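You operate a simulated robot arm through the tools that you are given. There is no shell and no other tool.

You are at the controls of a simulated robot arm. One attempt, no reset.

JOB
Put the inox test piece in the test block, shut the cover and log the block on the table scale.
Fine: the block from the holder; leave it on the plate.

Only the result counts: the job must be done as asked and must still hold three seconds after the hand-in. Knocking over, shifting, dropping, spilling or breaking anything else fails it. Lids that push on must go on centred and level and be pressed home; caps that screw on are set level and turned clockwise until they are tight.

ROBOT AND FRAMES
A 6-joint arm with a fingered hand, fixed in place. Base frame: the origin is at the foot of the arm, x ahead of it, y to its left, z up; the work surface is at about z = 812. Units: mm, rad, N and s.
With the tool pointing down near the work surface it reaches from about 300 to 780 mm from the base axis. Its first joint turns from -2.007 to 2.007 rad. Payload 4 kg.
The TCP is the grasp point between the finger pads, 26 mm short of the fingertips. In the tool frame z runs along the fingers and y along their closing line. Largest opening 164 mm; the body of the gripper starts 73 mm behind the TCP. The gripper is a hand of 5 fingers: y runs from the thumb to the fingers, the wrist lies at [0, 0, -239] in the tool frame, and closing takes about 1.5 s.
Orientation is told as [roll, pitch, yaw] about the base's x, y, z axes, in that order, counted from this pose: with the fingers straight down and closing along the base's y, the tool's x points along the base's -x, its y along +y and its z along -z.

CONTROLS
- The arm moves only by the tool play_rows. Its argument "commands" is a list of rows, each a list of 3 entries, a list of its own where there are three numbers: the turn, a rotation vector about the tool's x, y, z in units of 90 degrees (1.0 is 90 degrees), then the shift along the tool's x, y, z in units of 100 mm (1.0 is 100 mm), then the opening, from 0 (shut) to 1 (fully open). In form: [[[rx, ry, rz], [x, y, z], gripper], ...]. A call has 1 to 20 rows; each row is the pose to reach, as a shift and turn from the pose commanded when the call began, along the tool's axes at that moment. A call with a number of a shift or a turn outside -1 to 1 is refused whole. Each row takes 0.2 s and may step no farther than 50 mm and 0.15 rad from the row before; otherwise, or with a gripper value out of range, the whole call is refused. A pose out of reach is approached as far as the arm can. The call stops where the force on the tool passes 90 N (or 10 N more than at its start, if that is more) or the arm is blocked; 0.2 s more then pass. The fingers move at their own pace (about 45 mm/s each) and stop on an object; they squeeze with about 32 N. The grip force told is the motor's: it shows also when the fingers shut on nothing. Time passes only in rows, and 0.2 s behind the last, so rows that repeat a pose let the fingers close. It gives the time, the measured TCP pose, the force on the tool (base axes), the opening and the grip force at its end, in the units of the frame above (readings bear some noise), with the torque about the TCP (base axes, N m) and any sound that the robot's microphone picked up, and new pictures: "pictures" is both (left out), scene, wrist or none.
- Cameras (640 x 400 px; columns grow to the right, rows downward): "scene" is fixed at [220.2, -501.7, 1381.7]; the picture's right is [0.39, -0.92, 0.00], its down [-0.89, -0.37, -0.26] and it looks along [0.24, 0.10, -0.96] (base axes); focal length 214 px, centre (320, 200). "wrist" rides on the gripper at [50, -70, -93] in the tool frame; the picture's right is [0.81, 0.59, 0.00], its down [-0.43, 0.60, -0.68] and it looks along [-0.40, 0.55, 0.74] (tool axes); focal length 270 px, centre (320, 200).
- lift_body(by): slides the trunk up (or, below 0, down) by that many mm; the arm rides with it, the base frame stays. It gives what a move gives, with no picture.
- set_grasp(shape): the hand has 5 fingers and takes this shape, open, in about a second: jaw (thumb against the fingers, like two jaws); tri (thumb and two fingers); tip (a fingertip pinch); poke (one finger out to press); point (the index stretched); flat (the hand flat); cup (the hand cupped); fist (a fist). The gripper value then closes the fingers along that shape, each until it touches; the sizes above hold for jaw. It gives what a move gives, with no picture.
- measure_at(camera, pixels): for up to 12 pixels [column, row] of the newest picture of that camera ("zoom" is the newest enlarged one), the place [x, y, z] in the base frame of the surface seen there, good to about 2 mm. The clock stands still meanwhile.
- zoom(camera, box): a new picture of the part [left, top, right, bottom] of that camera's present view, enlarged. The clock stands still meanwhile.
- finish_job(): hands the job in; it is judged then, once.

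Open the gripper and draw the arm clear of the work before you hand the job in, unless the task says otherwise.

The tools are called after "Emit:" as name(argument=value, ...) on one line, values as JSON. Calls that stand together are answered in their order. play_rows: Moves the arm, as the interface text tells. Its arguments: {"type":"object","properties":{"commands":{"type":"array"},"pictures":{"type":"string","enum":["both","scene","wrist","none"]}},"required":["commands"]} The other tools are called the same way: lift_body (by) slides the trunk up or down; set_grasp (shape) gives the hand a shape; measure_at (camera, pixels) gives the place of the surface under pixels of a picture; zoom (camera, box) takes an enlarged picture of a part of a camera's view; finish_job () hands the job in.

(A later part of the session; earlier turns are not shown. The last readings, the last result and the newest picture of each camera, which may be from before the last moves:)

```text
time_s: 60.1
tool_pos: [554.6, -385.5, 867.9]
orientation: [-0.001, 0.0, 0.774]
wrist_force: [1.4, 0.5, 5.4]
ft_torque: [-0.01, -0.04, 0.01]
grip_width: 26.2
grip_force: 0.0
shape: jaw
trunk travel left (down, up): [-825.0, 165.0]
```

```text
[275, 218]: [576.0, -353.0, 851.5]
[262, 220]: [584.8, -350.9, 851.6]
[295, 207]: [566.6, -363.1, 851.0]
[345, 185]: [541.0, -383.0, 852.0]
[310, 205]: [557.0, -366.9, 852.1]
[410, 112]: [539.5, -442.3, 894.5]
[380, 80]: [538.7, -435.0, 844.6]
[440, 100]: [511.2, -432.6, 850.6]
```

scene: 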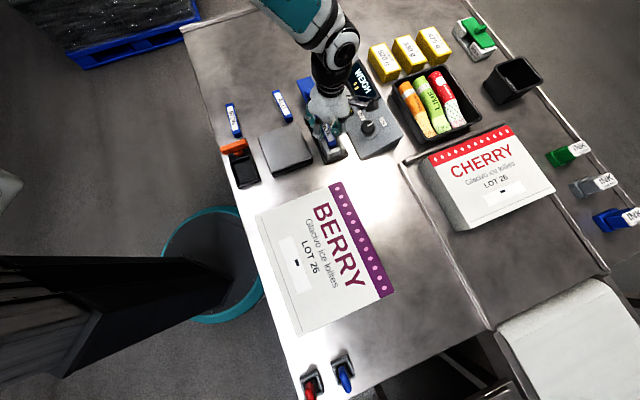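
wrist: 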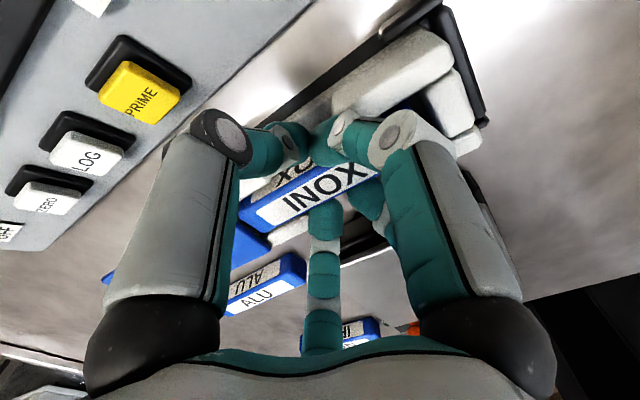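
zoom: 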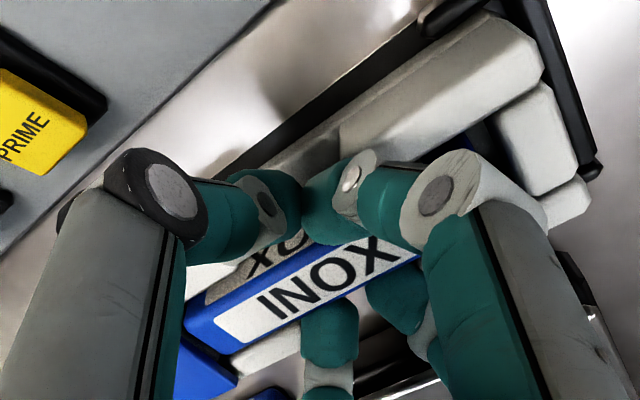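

The top still reads ~851.7. I raise the hand slowly by 4 mm and re-measure to see if the piece is resting or still held.

Emit:
play_rows(commands=[[[0, 0, 0], [0, 0, -0.02], 0.18], [[0, 0, 0], [0, 0, -0.04], 0.18], [[0, 0, 0], [0, 0, -0.04], 0.18]], pictures="both")

Emit:
measure_at(camera="wrist", pixels=[[275, 218], [262, 220], [295, 207], [345, 185], [310, 205], [380, 80], [440, 100]])

Emit:
zoom(camera="scene", box=[295, 90, 355, 165])

Emit:
zoom(camera="wrist", box=[160, 20, 480, 260])

```text
time_s: 60.9
tool_pos: [554.8, -383.8, 871.4]
orientation: [0.001, 0.001, 0.775]
wrist_force: [-0.8, 0.8, -0.9]
ft_torque: [-0.01, -0.01, -0.02]
grip_width: 29.3
grip_force: 0.2
shape: jaw
trunk travel left (down, up): [-825.0, 165.0]
```

scene: 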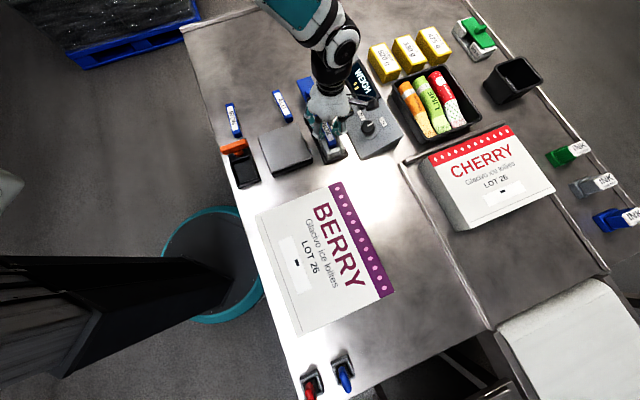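
wrist: 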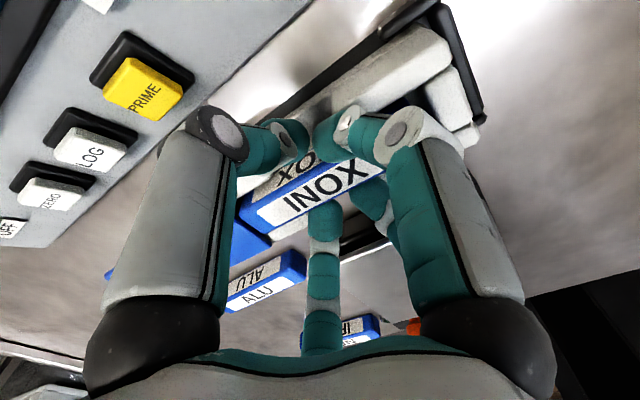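

```text
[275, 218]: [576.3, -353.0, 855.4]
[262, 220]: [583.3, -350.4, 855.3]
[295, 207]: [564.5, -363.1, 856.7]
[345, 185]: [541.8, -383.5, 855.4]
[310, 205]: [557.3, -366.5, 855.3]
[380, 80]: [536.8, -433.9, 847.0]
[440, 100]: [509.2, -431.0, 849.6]
```

```text
5.33 times, centred on (325, 128) of scene
```

zoom: 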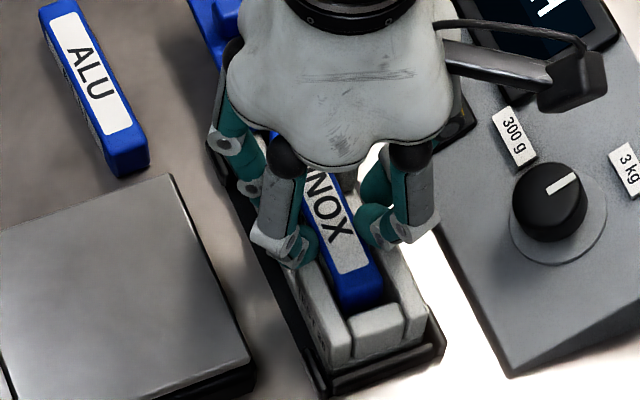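

```text
1.67 times, centred on (320, 140) of wrist
```

zoom: 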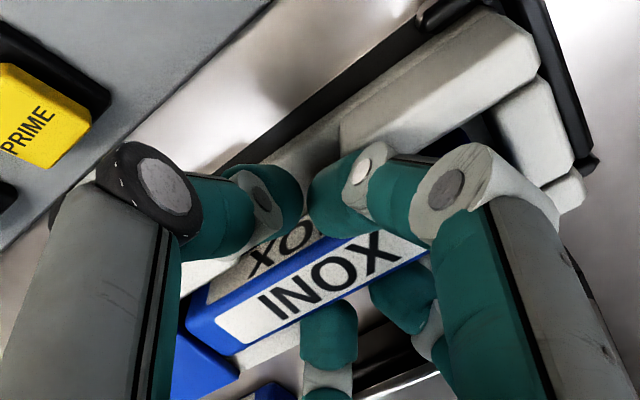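

The piece rose with the hand, so two fingers still hold it. I lower back those 4 mm and open a little further to let it settle.

Emit:
play_rows(commands=[[[0, 0, 0], [0, 0, 0.02], 0.18], [[0, 0, 0], [0, 0, 0.035], 0.18], [[0, 0, 0], [0, 0, 0.035], 0.2], [[0, 0, 0], [0, 0, 0.035], 0.22], [[0, 0, 0], [0, 0, 0.035], 0.24], [[0, 0, 0], [0, 0, 0.035], 0.24]], pictures="both")

Emit:
measure_at(camera="wrist", pixels=[[275, 218], [262, 220], [295, 207], [345, 185], [310, 205], [380, 80], [440, 100]])

Emit:
zoom(camera="wrist", box=[160, 20, 480, 260])

```text
time_s: 62.3
tool_pos: [554.2, -385.2, 867.5]
orientation: [-0.001, 0.001, 0.775]
wrist_force: [2.3, -2.0, 10.6]
ft_torque: [-0.11, -0.09, 0.0]
grip_width: 38.3
grip_force: 0.0
shape: jaw
trunk travel left (down, up): [-825.0, 165.0]
```

scene: 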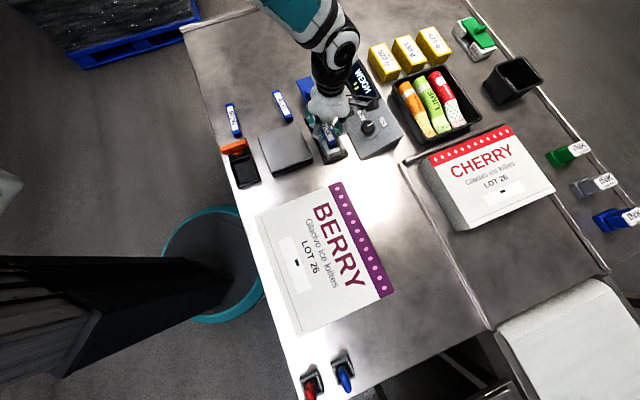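
wrist: 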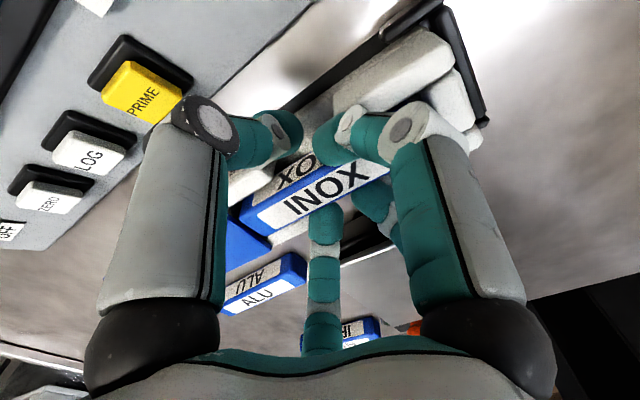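

```text
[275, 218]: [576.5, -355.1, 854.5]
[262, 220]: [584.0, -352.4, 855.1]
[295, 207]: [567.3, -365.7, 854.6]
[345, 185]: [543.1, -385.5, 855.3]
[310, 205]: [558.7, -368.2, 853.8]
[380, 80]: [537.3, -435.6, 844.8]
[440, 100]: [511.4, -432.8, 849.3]
```

```text
1.67 times, centred on (320, 140) of wrist
```

zoom: 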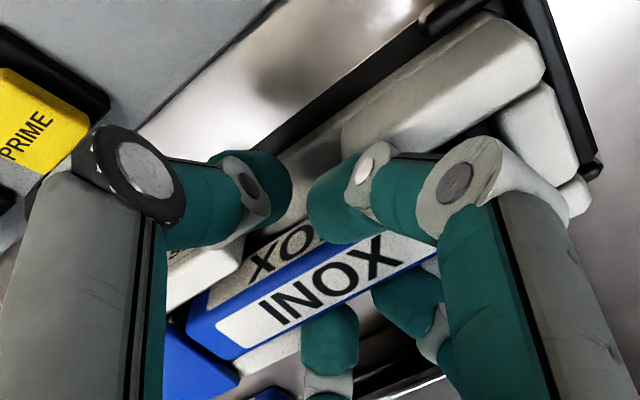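

The top reads ~854.7 although the hand is lower: something holds the piece up. I look closer from both cameras before doing anything more.

Emit:
zoom(camera="scene", box=[300, 100, 350, 160])

Emit:
zoom(camera="wrist", box=[220, 80, 420, 240])

```text
6.67 times, centred on (325, 130) of scene
```

zoom: 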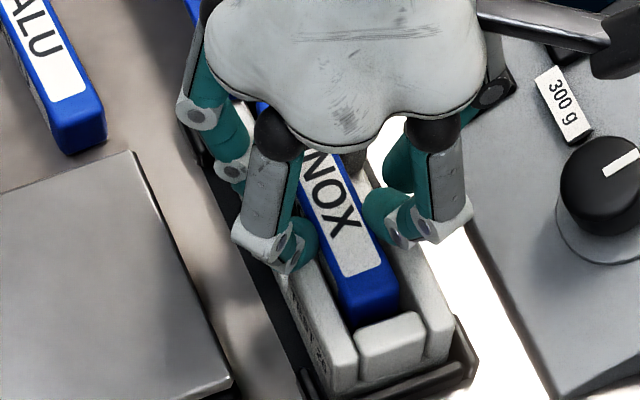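

```text
2.50 times, centred on (320, 160) of wrist
```

zoom: 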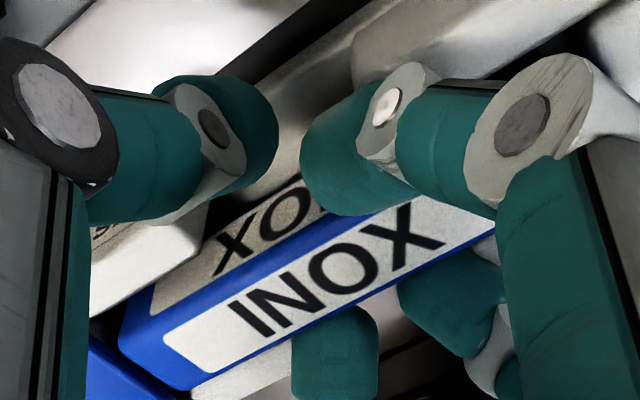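

I measure the piece's edges and the adjacent fingertips.

Emit:
measure_at(camera="zoom", pixels=[[200, 385], [380, 300], [130, 320], [200, 265], [300, 210], [335, 315], [440, 260], [330, 190], [370, 205], [250, 200], [480, 240], [290, 230]])

Emit:
measure_at(camera="wrist", pixels=[[248, 212], [330, 170], [362, 168], [395, 158], [290, 190], [268, 228], [330, 215], [350, 115], [322, 130], [335, 150], [378, 200], [372, 190]])

```text
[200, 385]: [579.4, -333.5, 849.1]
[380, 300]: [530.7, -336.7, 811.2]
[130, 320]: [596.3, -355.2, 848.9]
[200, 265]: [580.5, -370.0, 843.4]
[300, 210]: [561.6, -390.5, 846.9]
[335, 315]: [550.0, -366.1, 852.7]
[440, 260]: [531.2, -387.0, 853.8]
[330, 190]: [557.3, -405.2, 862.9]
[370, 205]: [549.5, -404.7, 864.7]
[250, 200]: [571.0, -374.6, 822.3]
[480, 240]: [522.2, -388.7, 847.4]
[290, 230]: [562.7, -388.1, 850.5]
```

```text
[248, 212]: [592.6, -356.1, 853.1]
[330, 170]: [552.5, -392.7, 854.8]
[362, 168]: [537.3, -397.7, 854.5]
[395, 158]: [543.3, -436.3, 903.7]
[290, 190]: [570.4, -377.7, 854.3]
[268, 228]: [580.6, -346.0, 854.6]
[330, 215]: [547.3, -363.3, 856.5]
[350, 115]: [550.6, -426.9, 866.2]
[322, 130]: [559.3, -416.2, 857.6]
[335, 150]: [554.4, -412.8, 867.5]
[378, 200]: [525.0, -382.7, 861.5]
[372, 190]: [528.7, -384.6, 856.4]
```

The piece is just lightly pinched between the inner fingers (its sides at v≈-10 and +14). I open further to ~50 mm while rising 2 mm so it is let go.

Emit:
play_rows(commands=[[[0, 0, 0], [0, 0, -0.02], 0.26], [[0, 0, 0], [0, 0, -0.02], 0.28], [[0, 0, 0], [0, 0, -0.02], 0.3], [[0, 0, 0], [0, 0, -0.02], 0.3]], pictures="both")

Emit:
measure_at(camera="wrist", pixels=[[275, 218], [330, 170], [295, 207], [345, 180], [310, 205], [290, 190], [380, 80], [440, 100]])

Emit:
zoom(camera="wrist", box=[220, 80, 420, 240])

```text
time_s: 63.3
tool_pos: [552.8, -385.6, 868.7]
orientation: [0.002, 0.001, 0.775]
wrist_force: [2.3, 0.3, 0.8]
ft_torque: [0.03, 0.01, -0.05]
grip_width: 46.4
grip_force: 0.1
shape: jaw
trunk travel left (down, up): [-825.0, 165.0]
```

scene: 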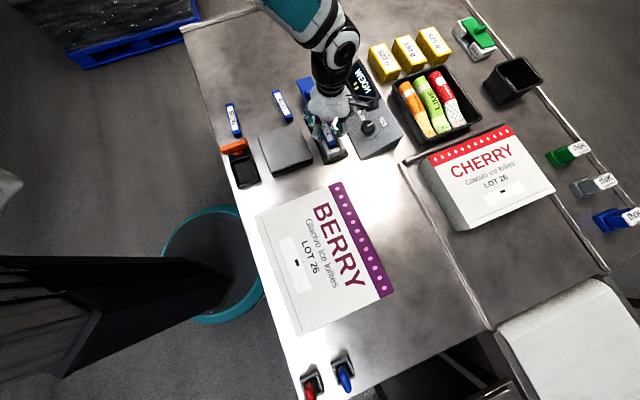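
wrist: 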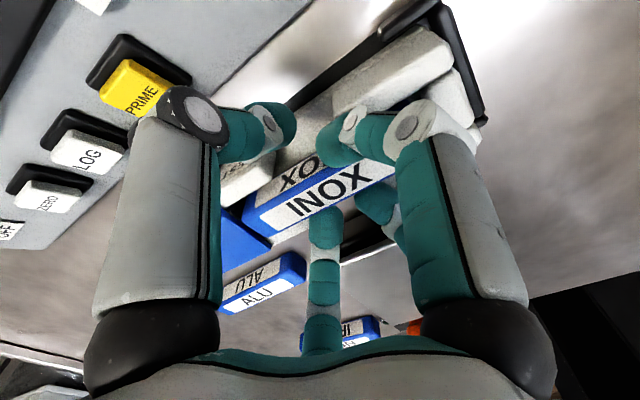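

```text
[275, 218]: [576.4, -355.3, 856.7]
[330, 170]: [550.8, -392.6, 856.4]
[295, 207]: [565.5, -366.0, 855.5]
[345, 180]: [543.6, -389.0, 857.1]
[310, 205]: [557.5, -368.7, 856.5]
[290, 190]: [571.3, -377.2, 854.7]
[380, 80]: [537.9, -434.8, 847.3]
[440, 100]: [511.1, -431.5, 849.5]
```

```text
2.50 times, centred on (320, 160) of wrist
```

zoom: 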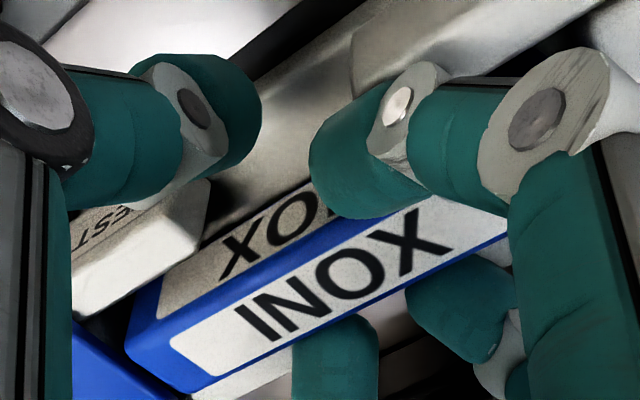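

The top now reads 856.3 — it rose again with the hand. I measure the fingers next to it to see which still touch.

Emit:
measure_at(camera="zoom", pixels=[[335, 320], [335, 335], [430, 275], [455, 285], [440, 300], [350, 205], [320, 180], [380, 215], [345, 150], [230, 90], [300, 350], [400, 330]])

Emit:
measure_at(camera="scene", pixels=[[318, 148], [320, 146], [318, 144], [322, 140], [335, 143], [333, 140], [337, 141], [331, 148], [333, 147], [329, 143], [325, 137], [316, 135]])

Emit:
zoom(camera="scene", box=[300, 100, 350, 160])

```text
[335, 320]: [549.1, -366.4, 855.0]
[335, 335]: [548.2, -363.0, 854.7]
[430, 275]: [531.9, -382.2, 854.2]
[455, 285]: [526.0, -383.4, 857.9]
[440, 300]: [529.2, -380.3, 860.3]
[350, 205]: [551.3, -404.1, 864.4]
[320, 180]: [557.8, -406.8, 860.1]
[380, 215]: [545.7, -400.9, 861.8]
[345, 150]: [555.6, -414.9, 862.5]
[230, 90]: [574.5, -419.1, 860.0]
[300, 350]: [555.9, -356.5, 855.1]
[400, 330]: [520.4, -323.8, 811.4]
```

```text
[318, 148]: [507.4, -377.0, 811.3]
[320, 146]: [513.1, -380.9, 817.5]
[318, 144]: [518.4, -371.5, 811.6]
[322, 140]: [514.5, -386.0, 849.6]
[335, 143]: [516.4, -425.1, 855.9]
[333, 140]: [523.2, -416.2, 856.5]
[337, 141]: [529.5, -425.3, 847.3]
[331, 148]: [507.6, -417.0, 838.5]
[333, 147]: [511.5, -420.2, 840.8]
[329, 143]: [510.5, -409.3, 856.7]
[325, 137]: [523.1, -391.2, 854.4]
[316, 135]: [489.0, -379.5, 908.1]
```

```text
6.67 times, centred on (325, 130) of scene
```

zoom: 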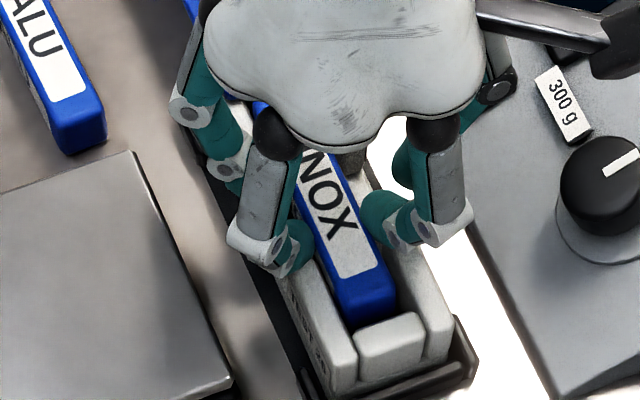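

The inner fingers are trapped by the posts at the window edges, so they still lightly pinch the piece. I shift the hand 4 mm toward -v (tool +y) so the opposing fingers move off and the piece can drop.

Emit:
play_rows(commands=[[[0, 0, 0], [0, 0.02, 0], 0.3], [[0, 0, 0], [0, 0.04, 0], 0.3], [[0, 0, 0], [0, 0.04, 0], 0.3]], pictures="both")

Emit:
measure_at(camera="wrist", pixels=[[275, 218], [330, 170], [295, 207], [345, 180], [310, 205], [290, 190], [380, 80], [440, 100]])

Emit:
zoom(camera="wrist", box=[220, 80, 420, 240])

```text
time_s: 64.1
tool_pos: [552.3, -382.6, 872.2]
orientation: [-0.003, 0.001, 0.775]
wrist_force: [0.3, -0.1, 12.6]
ft_torque: [-0.13, -0.09, 0.03]
grip_width: 47.9
grip_force: 0.0
shape: jaw
trunk travel left (down, up): [-825.0, 165.0]
```

scene: 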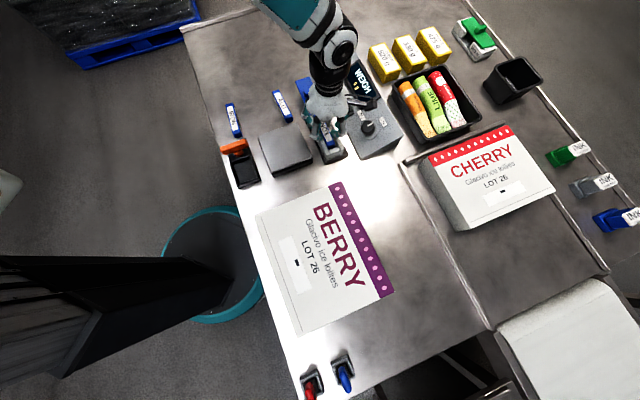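
wrist: 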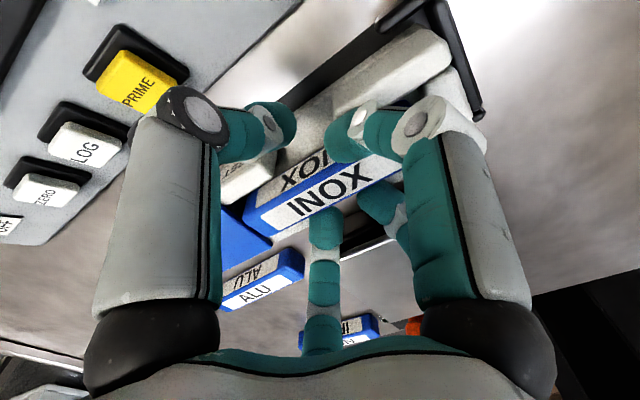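

```text
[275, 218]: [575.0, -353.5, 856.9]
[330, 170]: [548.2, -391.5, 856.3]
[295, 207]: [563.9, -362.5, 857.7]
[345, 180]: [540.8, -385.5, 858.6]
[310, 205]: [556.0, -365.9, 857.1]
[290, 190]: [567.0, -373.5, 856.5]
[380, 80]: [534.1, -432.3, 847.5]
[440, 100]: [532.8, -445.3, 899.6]
```

```text
2.50 times, centred on (320, 160) of wrist
```

zoom: 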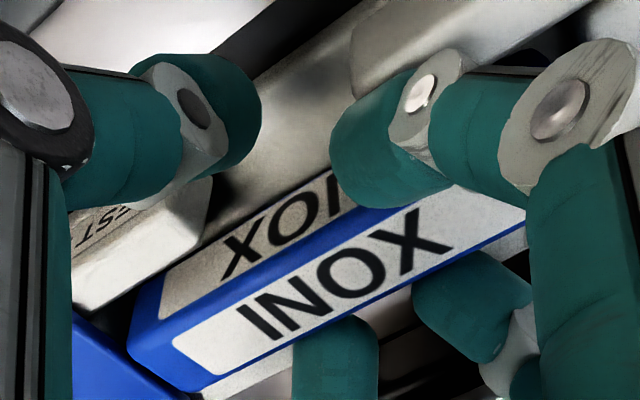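

I re-measure the fingers and piece sides to find what still holds it.

Emit:
measure_at(camera="zoom", pixels=[[335, 325], [335, 345], [440, 275], [470, 300], [395, 205], [350, 170], [420, 195], [300, 195], [190, 390], [500, 225], [270, 240], [300, 345]])

Emit:
zoom(camera="scene", box=[300, 100, 350, 160])

```text
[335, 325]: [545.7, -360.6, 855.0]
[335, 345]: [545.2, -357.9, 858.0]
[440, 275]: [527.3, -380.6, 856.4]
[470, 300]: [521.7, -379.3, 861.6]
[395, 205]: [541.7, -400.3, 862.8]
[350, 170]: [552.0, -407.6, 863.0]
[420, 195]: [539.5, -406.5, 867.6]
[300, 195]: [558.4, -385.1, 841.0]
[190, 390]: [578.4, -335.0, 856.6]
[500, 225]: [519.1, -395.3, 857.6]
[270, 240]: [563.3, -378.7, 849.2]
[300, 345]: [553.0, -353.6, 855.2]
```

```text
6.67 times, centred on (325, 130) of scene
```

zoom: 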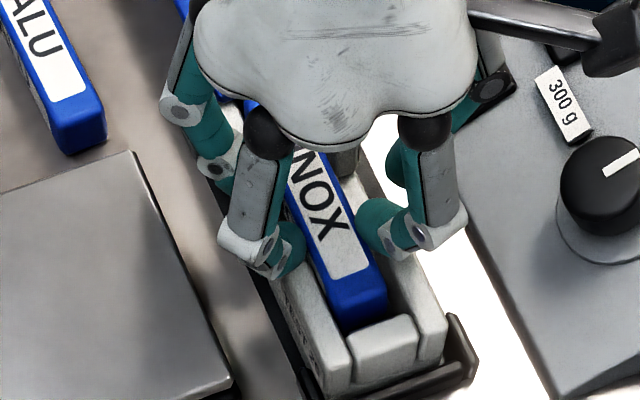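

The piece is hanging between the side fingers, which the posts keep from opening. I regrip it firmly, raise it so the fingertips clear the post tops (the piece's bottom stays inside the channel), and recentre before a clean release.

Emit:
play_rows(commands=[[[0, 0, 0], [0, 0, 0], 0.15], [[0, 0, 0], [0, 0, 0], 0.0], [[0, 0, 0], [0, 0, 0], 0.0], [[0, 0, 0], [0, 0, 0], 0.0], [[0, 0, 0], [0, 0, 0], 0.0], [[0, 0, 0], [0, 0, -0.03], 0.0], [[0, 0, 0], [0, 0, -0.06], 0.0], [[0, 0, 0], [0, 0, -0.06], 0.0]], pictures="both")

Emit:
zoom(camera="wrist", box=[160, 20, 480, 260])

Emit:
zoom(camera="scene", box=[300, 95, 350, 160])

```text
time_s: 65.9
tool_pos: [551.9, -381.9, 876.2]
orientation: [0.0, 0.001, 0.776]
wrist_force: [-0.1, 0.3, -0.7]
ft_torque: [-0.01, 0.03, 0.0]
grip_width: 19.3
grip_force: 31.5
shape: jaw
trunk travel left (down, up): [-825.0, 165.0]
```

scene: 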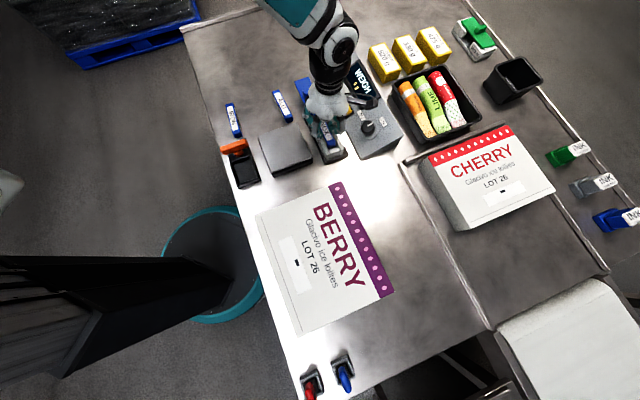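
wrist: 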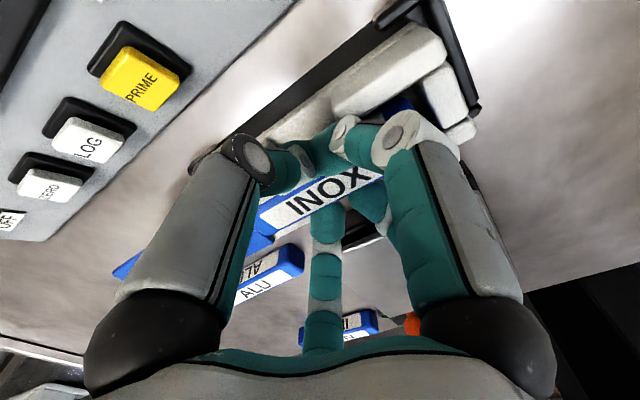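

```text
1.67 times, centred on (320, 140) of wrist
```

zoom: 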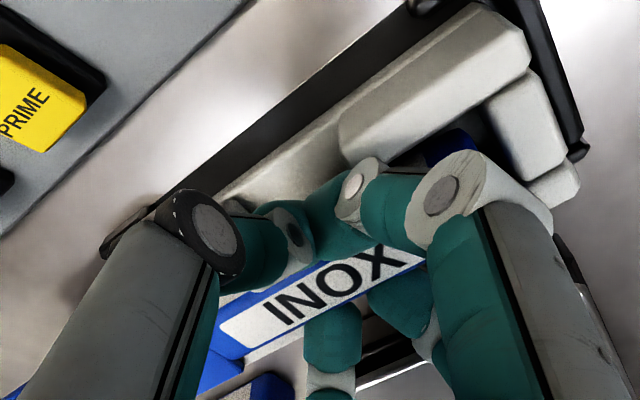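

```text
6.15 times, centred on (325, 128) of scene
```

zoom: 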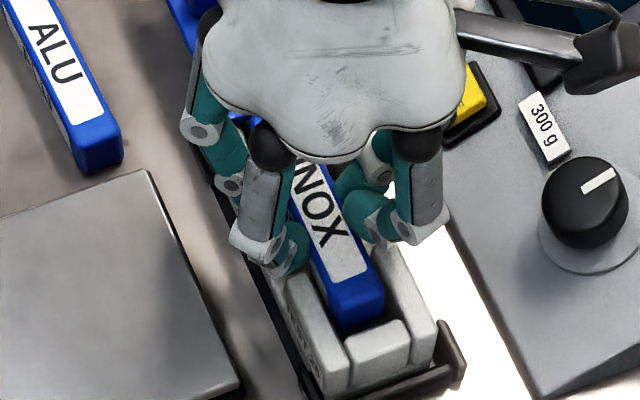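

I measure the piece and the block's posts again at this height.

Emit:
measure_at(camera="zoom", pixels=[[335, 305], [382, 290], [350, 270], [340, 320], [320, 345], [380, 340], [418, 285], [298, 290], [375, 325], [330, 250], [445, 380], [360, 335]])

Emit:
measure_at(camera="wrist", pixels=[[275, 218], [262, 225], [268, 235], [345, 180], [310, 200], [400, 105], [380, 75], [435, 90], [300, 120], [270, 205]])

```text
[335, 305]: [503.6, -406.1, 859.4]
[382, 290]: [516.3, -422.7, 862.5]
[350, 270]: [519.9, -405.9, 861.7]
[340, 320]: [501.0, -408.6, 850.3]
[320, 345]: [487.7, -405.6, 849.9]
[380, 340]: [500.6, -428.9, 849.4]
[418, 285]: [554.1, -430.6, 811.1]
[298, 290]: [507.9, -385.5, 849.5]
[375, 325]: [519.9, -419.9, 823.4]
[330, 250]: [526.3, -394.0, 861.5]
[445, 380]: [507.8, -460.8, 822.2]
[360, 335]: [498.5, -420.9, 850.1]
```

```text
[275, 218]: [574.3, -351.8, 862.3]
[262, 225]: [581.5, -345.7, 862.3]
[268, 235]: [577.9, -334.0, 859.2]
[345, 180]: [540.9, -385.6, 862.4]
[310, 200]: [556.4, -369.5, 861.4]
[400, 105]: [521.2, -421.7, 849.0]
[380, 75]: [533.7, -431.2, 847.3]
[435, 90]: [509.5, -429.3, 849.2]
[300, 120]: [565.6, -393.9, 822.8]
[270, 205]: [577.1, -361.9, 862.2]
```

The block has shifted slightly in its holder (a few mm). I measure its current corners from the wrist view.

Emit:
zoom(camera="wrist", box=[300, 0, 500, 150])

Emit:
zoom(camera="scene", box=[310, 125, 355, 165])

```text
2.67 times, centred on (400, 75) of wrist
```

zoom: 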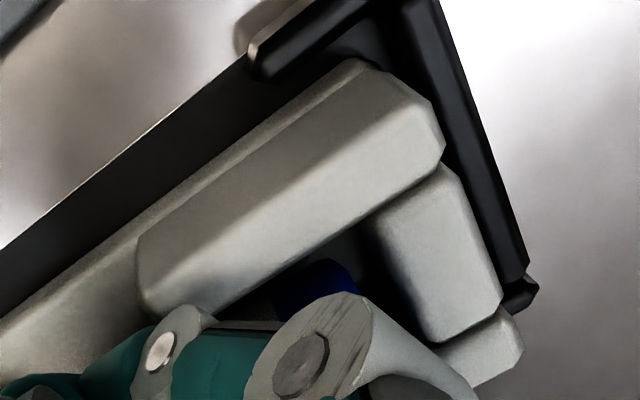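

```text
10.00 times, centred on (332, 145) of scene
```

zoom: 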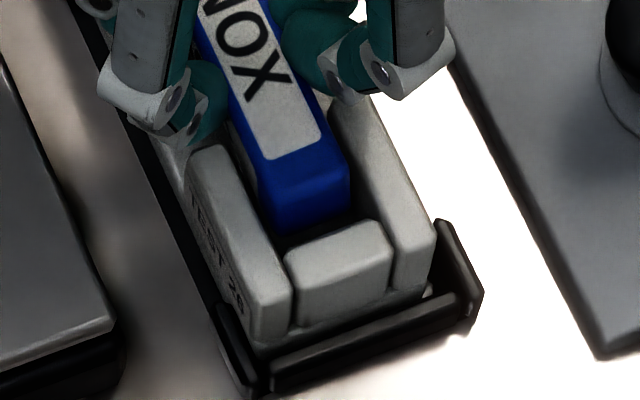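

I measure the post edges and the piece's near end in this 10× zoom.

Emit:
measure_at(camera="zoom", pixels=[[224, 160], [280, 275], [195, 170], [255, 300], [342, 120], [395, 245], [375, 105], [428, 235], [290, 262], [378, 230], [270, 195], [340, 165]])

Emit:
measure_at(camera="zoom", pixels=[[340, 275], [335, 245], [275, 225], [345, 205], [262, 195], [347, 162], [265, 320], [425, 270], [430, 215], [215, 305], [480, 290], [300, 160]])

```text
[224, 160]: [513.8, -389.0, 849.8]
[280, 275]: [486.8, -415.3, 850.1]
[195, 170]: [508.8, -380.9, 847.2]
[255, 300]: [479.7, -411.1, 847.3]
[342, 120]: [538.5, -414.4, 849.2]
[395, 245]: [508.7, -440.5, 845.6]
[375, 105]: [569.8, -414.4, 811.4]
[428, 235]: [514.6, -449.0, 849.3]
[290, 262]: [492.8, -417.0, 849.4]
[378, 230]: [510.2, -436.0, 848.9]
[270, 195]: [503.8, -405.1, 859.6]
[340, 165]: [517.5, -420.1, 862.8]
```

```text
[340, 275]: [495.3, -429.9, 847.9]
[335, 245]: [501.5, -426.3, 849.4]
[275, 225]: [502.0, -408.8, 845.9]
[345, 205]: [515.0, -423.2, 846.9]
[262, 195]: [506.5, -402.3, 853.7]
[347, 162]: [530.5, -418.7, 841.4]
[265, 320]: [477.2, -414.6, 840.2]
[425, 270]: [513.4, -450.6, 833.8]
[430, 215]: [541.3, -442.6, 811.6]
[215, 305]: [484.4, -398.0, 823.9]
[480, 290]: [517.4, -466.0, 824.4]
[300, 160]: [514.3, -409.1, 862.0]
```

The channel is now centred at v≈-0.9 and the piece at v≈-3.2. I shift 2.3 mm toward the panel and rise 2 mm so that all fingertips clear the post tops, then check.

Emit:
play_rows(commands=[[[0, 0, 0], [0, 0, -0.02], 0.0], [[0, 0, 0], [0, -0.023, -0.02], 0.0], [[0, 0, 0], [0, -0.023, -0.02], 0.0]], pictures="scene")

Emit:
zoom(camera="scene", box=[310, 125, 355, 165])

Emit:
measure_at(camera="zoom", pixels=[[224, 160], [280, 275], [342, 120], [378, 230], [290, 262], [270, 195], [340, 165], [300, 160]])

```text
time_s: 66.7
tool_pos: [553.0, -383.3, 877.9]
orientation: [0.0, -0.001, 0.775]
wrist_force: [0.9, -0.1, -0.7]
ft_torque: [0.01, -0.02, 0.01]
grip_width: 19.3
grip_force: 32.2
shape: jaw
trunk travel left (down, up): [-825.0, 165.0]
```

scene: 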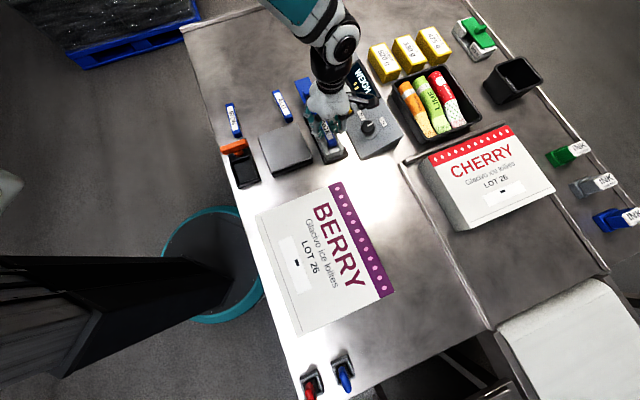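

```text
10.00 times, centred on (332, 145) of scene
```

zoom: 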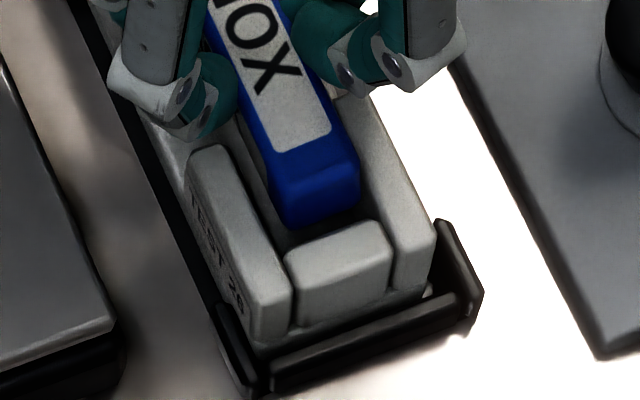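

```text
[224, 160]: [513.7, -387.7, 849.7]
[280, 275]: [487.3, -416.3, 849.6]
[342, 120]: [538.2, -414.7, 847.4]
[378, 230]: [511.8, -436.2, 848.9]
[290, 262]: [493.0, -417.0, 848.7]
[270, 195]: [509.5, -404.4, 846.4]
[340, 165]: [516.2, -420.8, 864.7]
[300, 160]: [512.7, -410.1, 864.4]
```

The piece is centred with its bottom ~9 mm inside the channel and the fingertips above the posts. I release by opening straight to ~80 mm.

Emit:
play_rows(commands=[[[0, 0, 0], [0, 0, 0], 0.5], [[0, 0, 0], [0, 0, 0], 0.5], [[0, 0, 0], [0, 0, 0], 0.5], [[0, 0, 0], [0, 0, 0], 0.5], [[0, 0, 0], [0, 0, 0], 0.5]], pictures="both")

Emit:
zoom(camera="wrist", box=[160, 20, 480, 260])

Emit:
zoom(camera="scene", box=[300, 100, 355, 165])

```text
time_s: 67.9
tool_pos: [551.8, -383.9, 878.2]
orientation: [0.0, 0.0, 0.775]
wrist_force: [-0.2, -0.1, 0.2]
ft_torque: [0.0, -0.01, 0.02]
grip_width: 81.3
grip_force: 0.1
shape: jaw
trunk travel left (down, up): [-825.0, 165.0]
```

scene: 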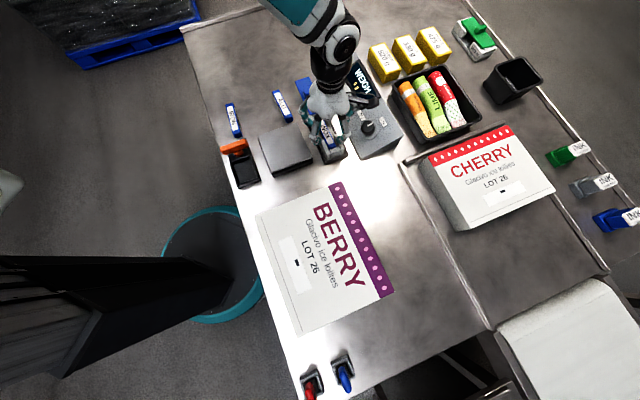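
wrist: 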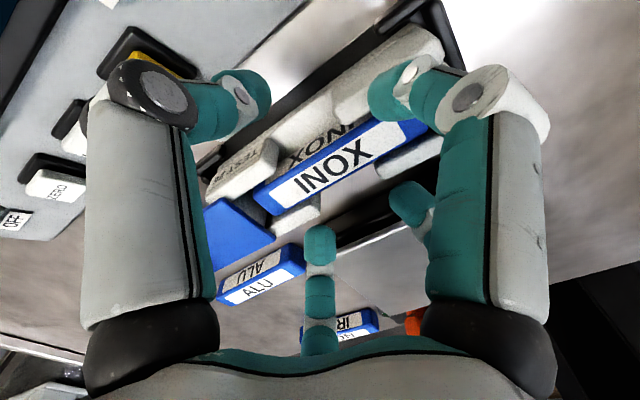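

```text
1.67 times, centred on (320, 140) of wrist
```

zoom: 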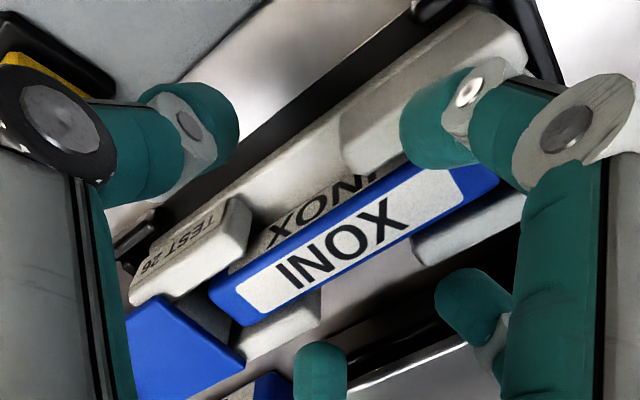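

```text
6.15 times, centred on (328, 132) of scene
```

zoom: 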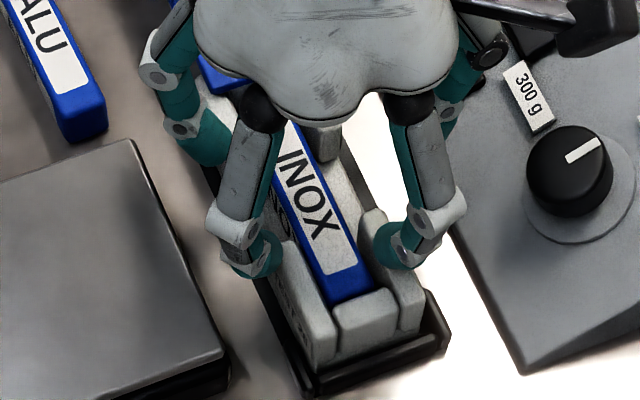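

The piece appears seated. I rise 100 mm straight up and check heights.

Emit:
play_rows(commands=[[[0, 0, 0], [0, 0, -0.15], 0.5], [[0, 0, 0], [0, 0, -0.5], 0.5], [[0, 0, 0], [0, 0, -1.0], 0.5], [[0, 0, 0], [0, 0, -1.0], 0.5]], pictures="both")

Emit:
zoom(camera="scene", box=[300, 95, 355, 165])

Emit:
zoom(camera="wrist", box=[180, 20, 440, 240])

```text
time_s: 68.9
tool_pos: [552.8, -383.1, 977.4]
orientation: [0.002, 0.001, 0.775]
wrist_force: [-0.5, 0.0, -0.3]
ft_torque: [0.0, 0.02, 0.03]
grip_width: 81.9
grip_force: 0.1
shape: jaw
trunk travel left (down, up): [-825.0, 165.0]
```

scene: 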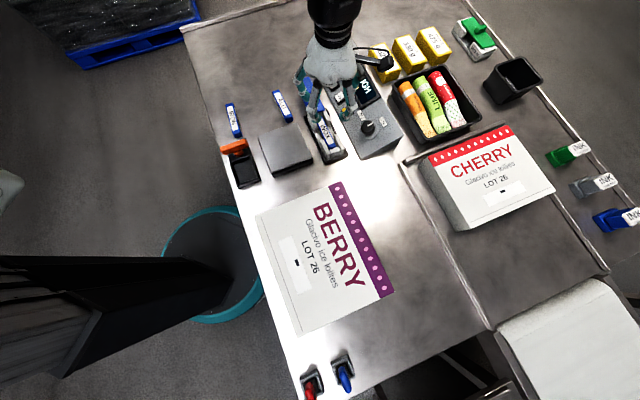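
wrist: 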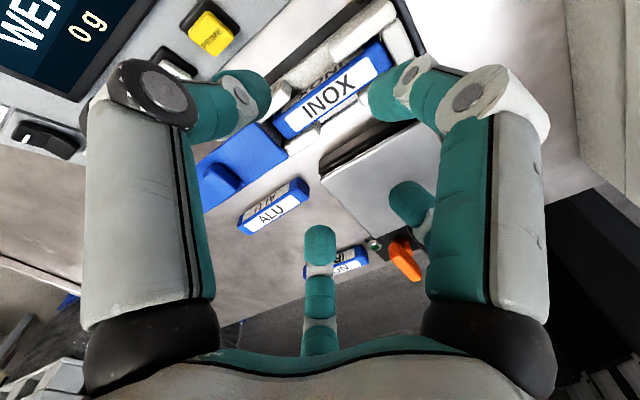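

```text
5.71 times, centred on (328, 130) of scene
```

zoom: 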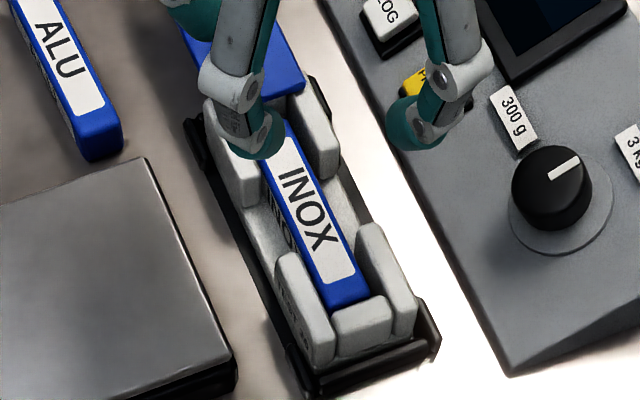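

```text
1.82 times, centred on (310, 130) of wrist
```

zoom: 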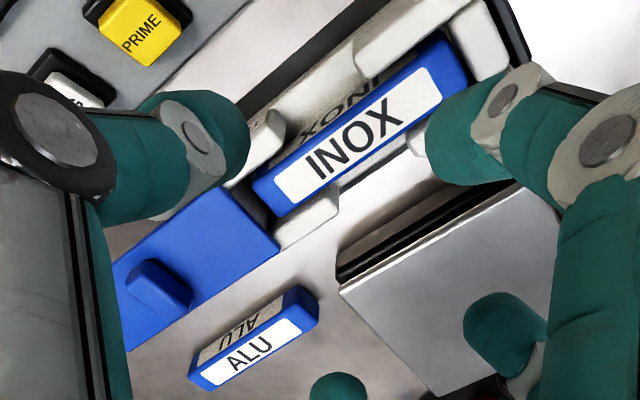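

I check the piece's height and the cover's state.

Emit:
measure_at(camera="wrist", pixels=[[370, 55], [330, 95], [295, 120], [285, 130], [360, 40], [270, 150], [230, 175], [215, 200], [385, 60], [320, 75], [310, 145], [395, 45]])

Emit:
measure_at(camera="scene", pixels=[[323, 125], [328, 138], [332, 147], [330, 142], [322, 148], [340, 140], [335, 151], [312, 112], [326, 110], [314, 105]])

```text
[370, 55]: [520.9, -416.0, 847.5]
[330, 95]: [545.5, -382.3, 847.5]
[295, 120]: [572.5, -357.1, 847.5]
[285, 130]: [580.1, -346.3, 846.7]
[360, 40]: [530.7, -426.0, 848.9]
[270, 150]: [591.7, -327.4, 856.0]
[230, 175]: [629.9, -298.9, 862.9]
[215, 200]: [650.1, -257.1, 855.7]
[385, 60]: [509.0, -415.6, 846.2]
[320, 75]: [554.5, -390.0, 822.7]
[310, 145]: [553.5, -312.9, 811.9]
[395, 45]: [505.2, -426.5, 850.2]
```

```text
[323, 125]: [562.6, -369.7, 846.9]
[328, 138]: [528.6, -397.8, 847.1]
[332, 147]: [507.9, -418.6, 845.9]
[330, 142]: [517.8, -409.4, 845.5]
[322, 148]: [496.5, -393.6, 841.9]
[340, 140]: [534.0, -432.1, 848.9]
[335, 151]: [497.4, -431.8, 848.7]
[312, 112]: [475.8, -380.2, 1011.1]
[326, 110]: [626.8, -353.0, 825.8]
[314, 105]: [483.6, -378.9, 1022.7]
```

The piece is seated (top 847.5, below the rim 849.5). Now I go back to the cover knob: rotate 90° back and move toward it at z≈977.

Emit:
play_rows(commands=[[[0, 0, 0.083], [-0.08, 0, 0], 0.4], [[0, 0, 0.166], [-0.16, 0, 0], 0.35], [[0, 0, 0.249], [-0.24, 0, 0], 0.35], [[0, 0, 0.332], [-0.32, 0, 0], 0.35], [[0, 0, 0.415], [-0.4, 0, 0], 0.35], [[0, 0, 0.498], [-0.5, 0, 0], 0.35], [[0, 0, 0.581], [-0.6, 0, 0], 0.35], [[0, 0, 0.664], [-0.7, 0, 0], 0.35], [[0, 0, 0.747], [-0.8, 0, 0], 0.35], [[0, 0, 0.83], [-0.9, 0, 0], 0.35], [[0, 0, 0.913], [-1.0, 0, 0], 0.35], [[0, 0, 0.996], [-1.0, 0, 0], 0.35], [[0, 0, 0.996], [-1.0, 0, 0], 0.35]], pictures="both")

Emit:
zoom(camera="wrist", box=[220, 40, 420, 240])

```text
time_s: 71.7
tool_pos: [625.1, -312.9, 979.3]
orientation: [0.0, -0.001, -0.791]
wrist_force: [-0.6, -0.3, 0.0]
ft_torque: [-0.01, 0.01, -0.01]
grip_width: 57.8
grip_force: 0.1
shape: jaw
trunk travel left (down, up): [-825.0, 165.0]
```

scene: 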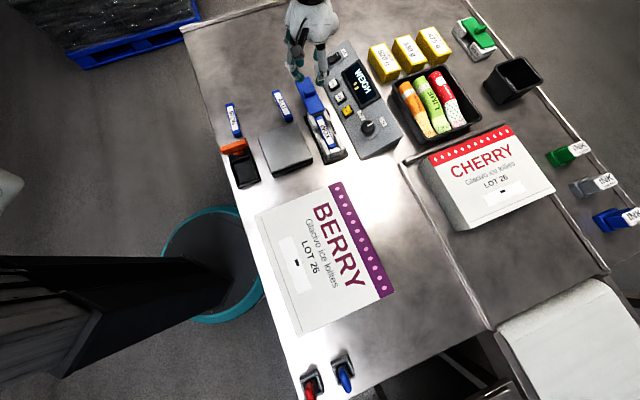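
wrist: 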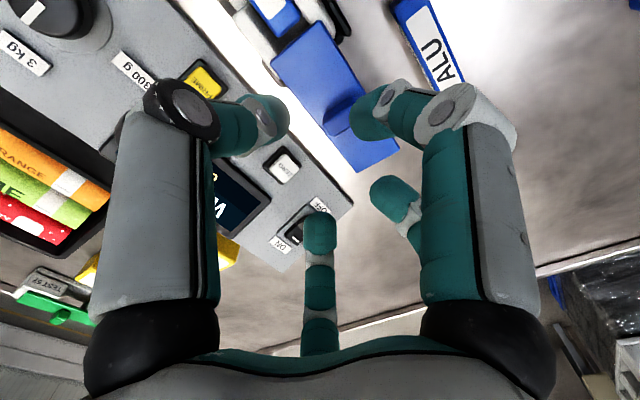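

```text
2.00 times, centred on (320, 140) of wrist
```

zoom: 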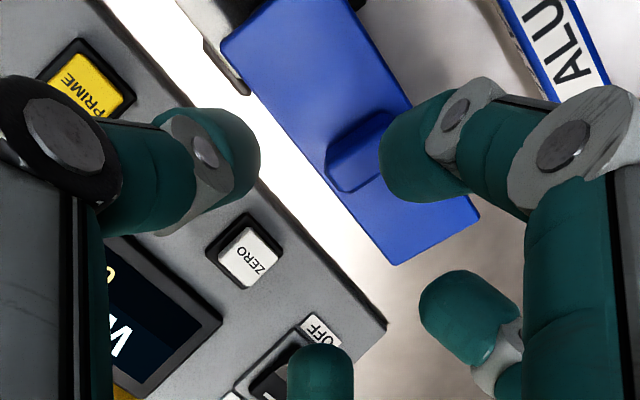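

I measure the knob from the scene view.

Emit:
zoom(camera="scene", box=[285, 65, 345, 125])

```text
6.67 times, centred on (315, 95) of scene
```

zoom: 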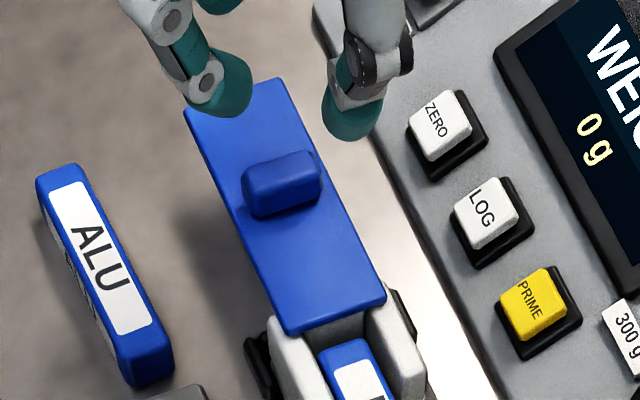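

Emit:
measure_at(camera="zoom", pixels=[[250, 175], [310, 155], [318, 175], [258, 200], [283, 175], [288, 330], [382, 295], [195, 120], [270, 250], [440, 120], [483, 215], [536, 305]])

```text
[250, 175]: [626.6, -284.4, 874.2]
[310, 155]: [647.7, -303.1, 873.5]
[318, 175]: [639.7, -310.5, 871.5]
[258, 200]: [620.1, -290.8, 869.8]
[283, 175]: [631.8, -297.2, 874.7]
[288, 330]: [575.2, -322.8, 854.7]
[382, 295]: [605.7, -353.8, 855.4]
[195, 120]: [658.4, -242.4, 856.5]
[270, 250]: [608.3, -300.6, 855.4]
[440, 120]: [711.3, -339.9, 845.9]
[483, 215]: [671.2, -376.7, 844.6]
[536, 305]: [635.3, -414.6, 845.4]
```

Knob centre ≈ (633.5,-297.2). I move above it and descend to z≈887 with the fingers at 58 mm.

Emit:
play_rows(commands=[[[0, 0, 0], [0.053, 0.17, 0.1], 0.35], [[0, 0, 0], [0.053, 0.17, 0.45], 0.35], [[0, 0, 0], [0.053, 0.17, 0.75], 0.35], [[0, 0, 0], [0.053, 0.17, 0.91], 0.35], [[0, 0, 0], [0.053, 0.17, 0.91], 0.35]], pictures="both")

Emit:
zoom(camera="wrist", box=[220, 80, 420, 240])

```text
time_s: 72.9
tool_pos: [631.2, -298.8, 887.1]
orientation: [0.0, -0.001, -0.788]
wrist_force: [-0.2, 0.1, -0.2]
ft_torque: [0.04, 0.03, -0.02]
grip_width: 57.7
grip_force: 0.0
shape: jaw
trunk travel left (down, up): [-825.0, 165.0]
```

scene: 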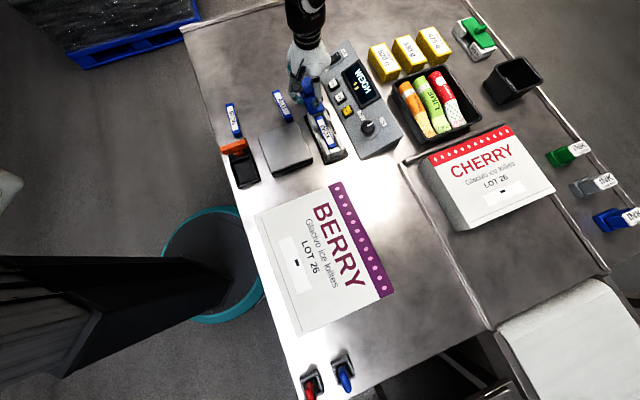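
wrist: 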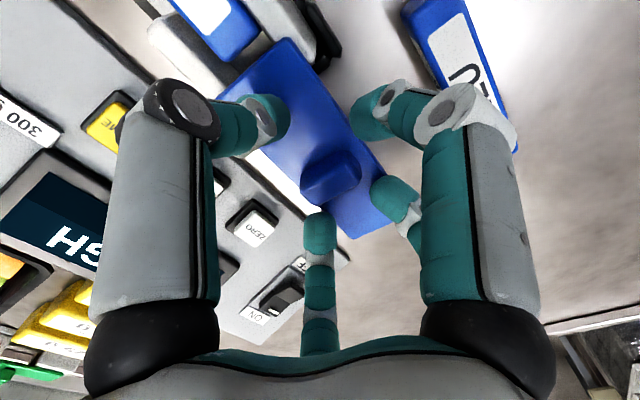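

```text
2.50 times, centred on (320, 160) of wrist
```

zoom: 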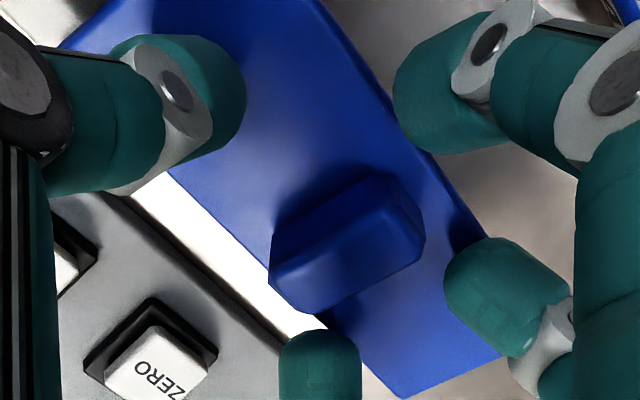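

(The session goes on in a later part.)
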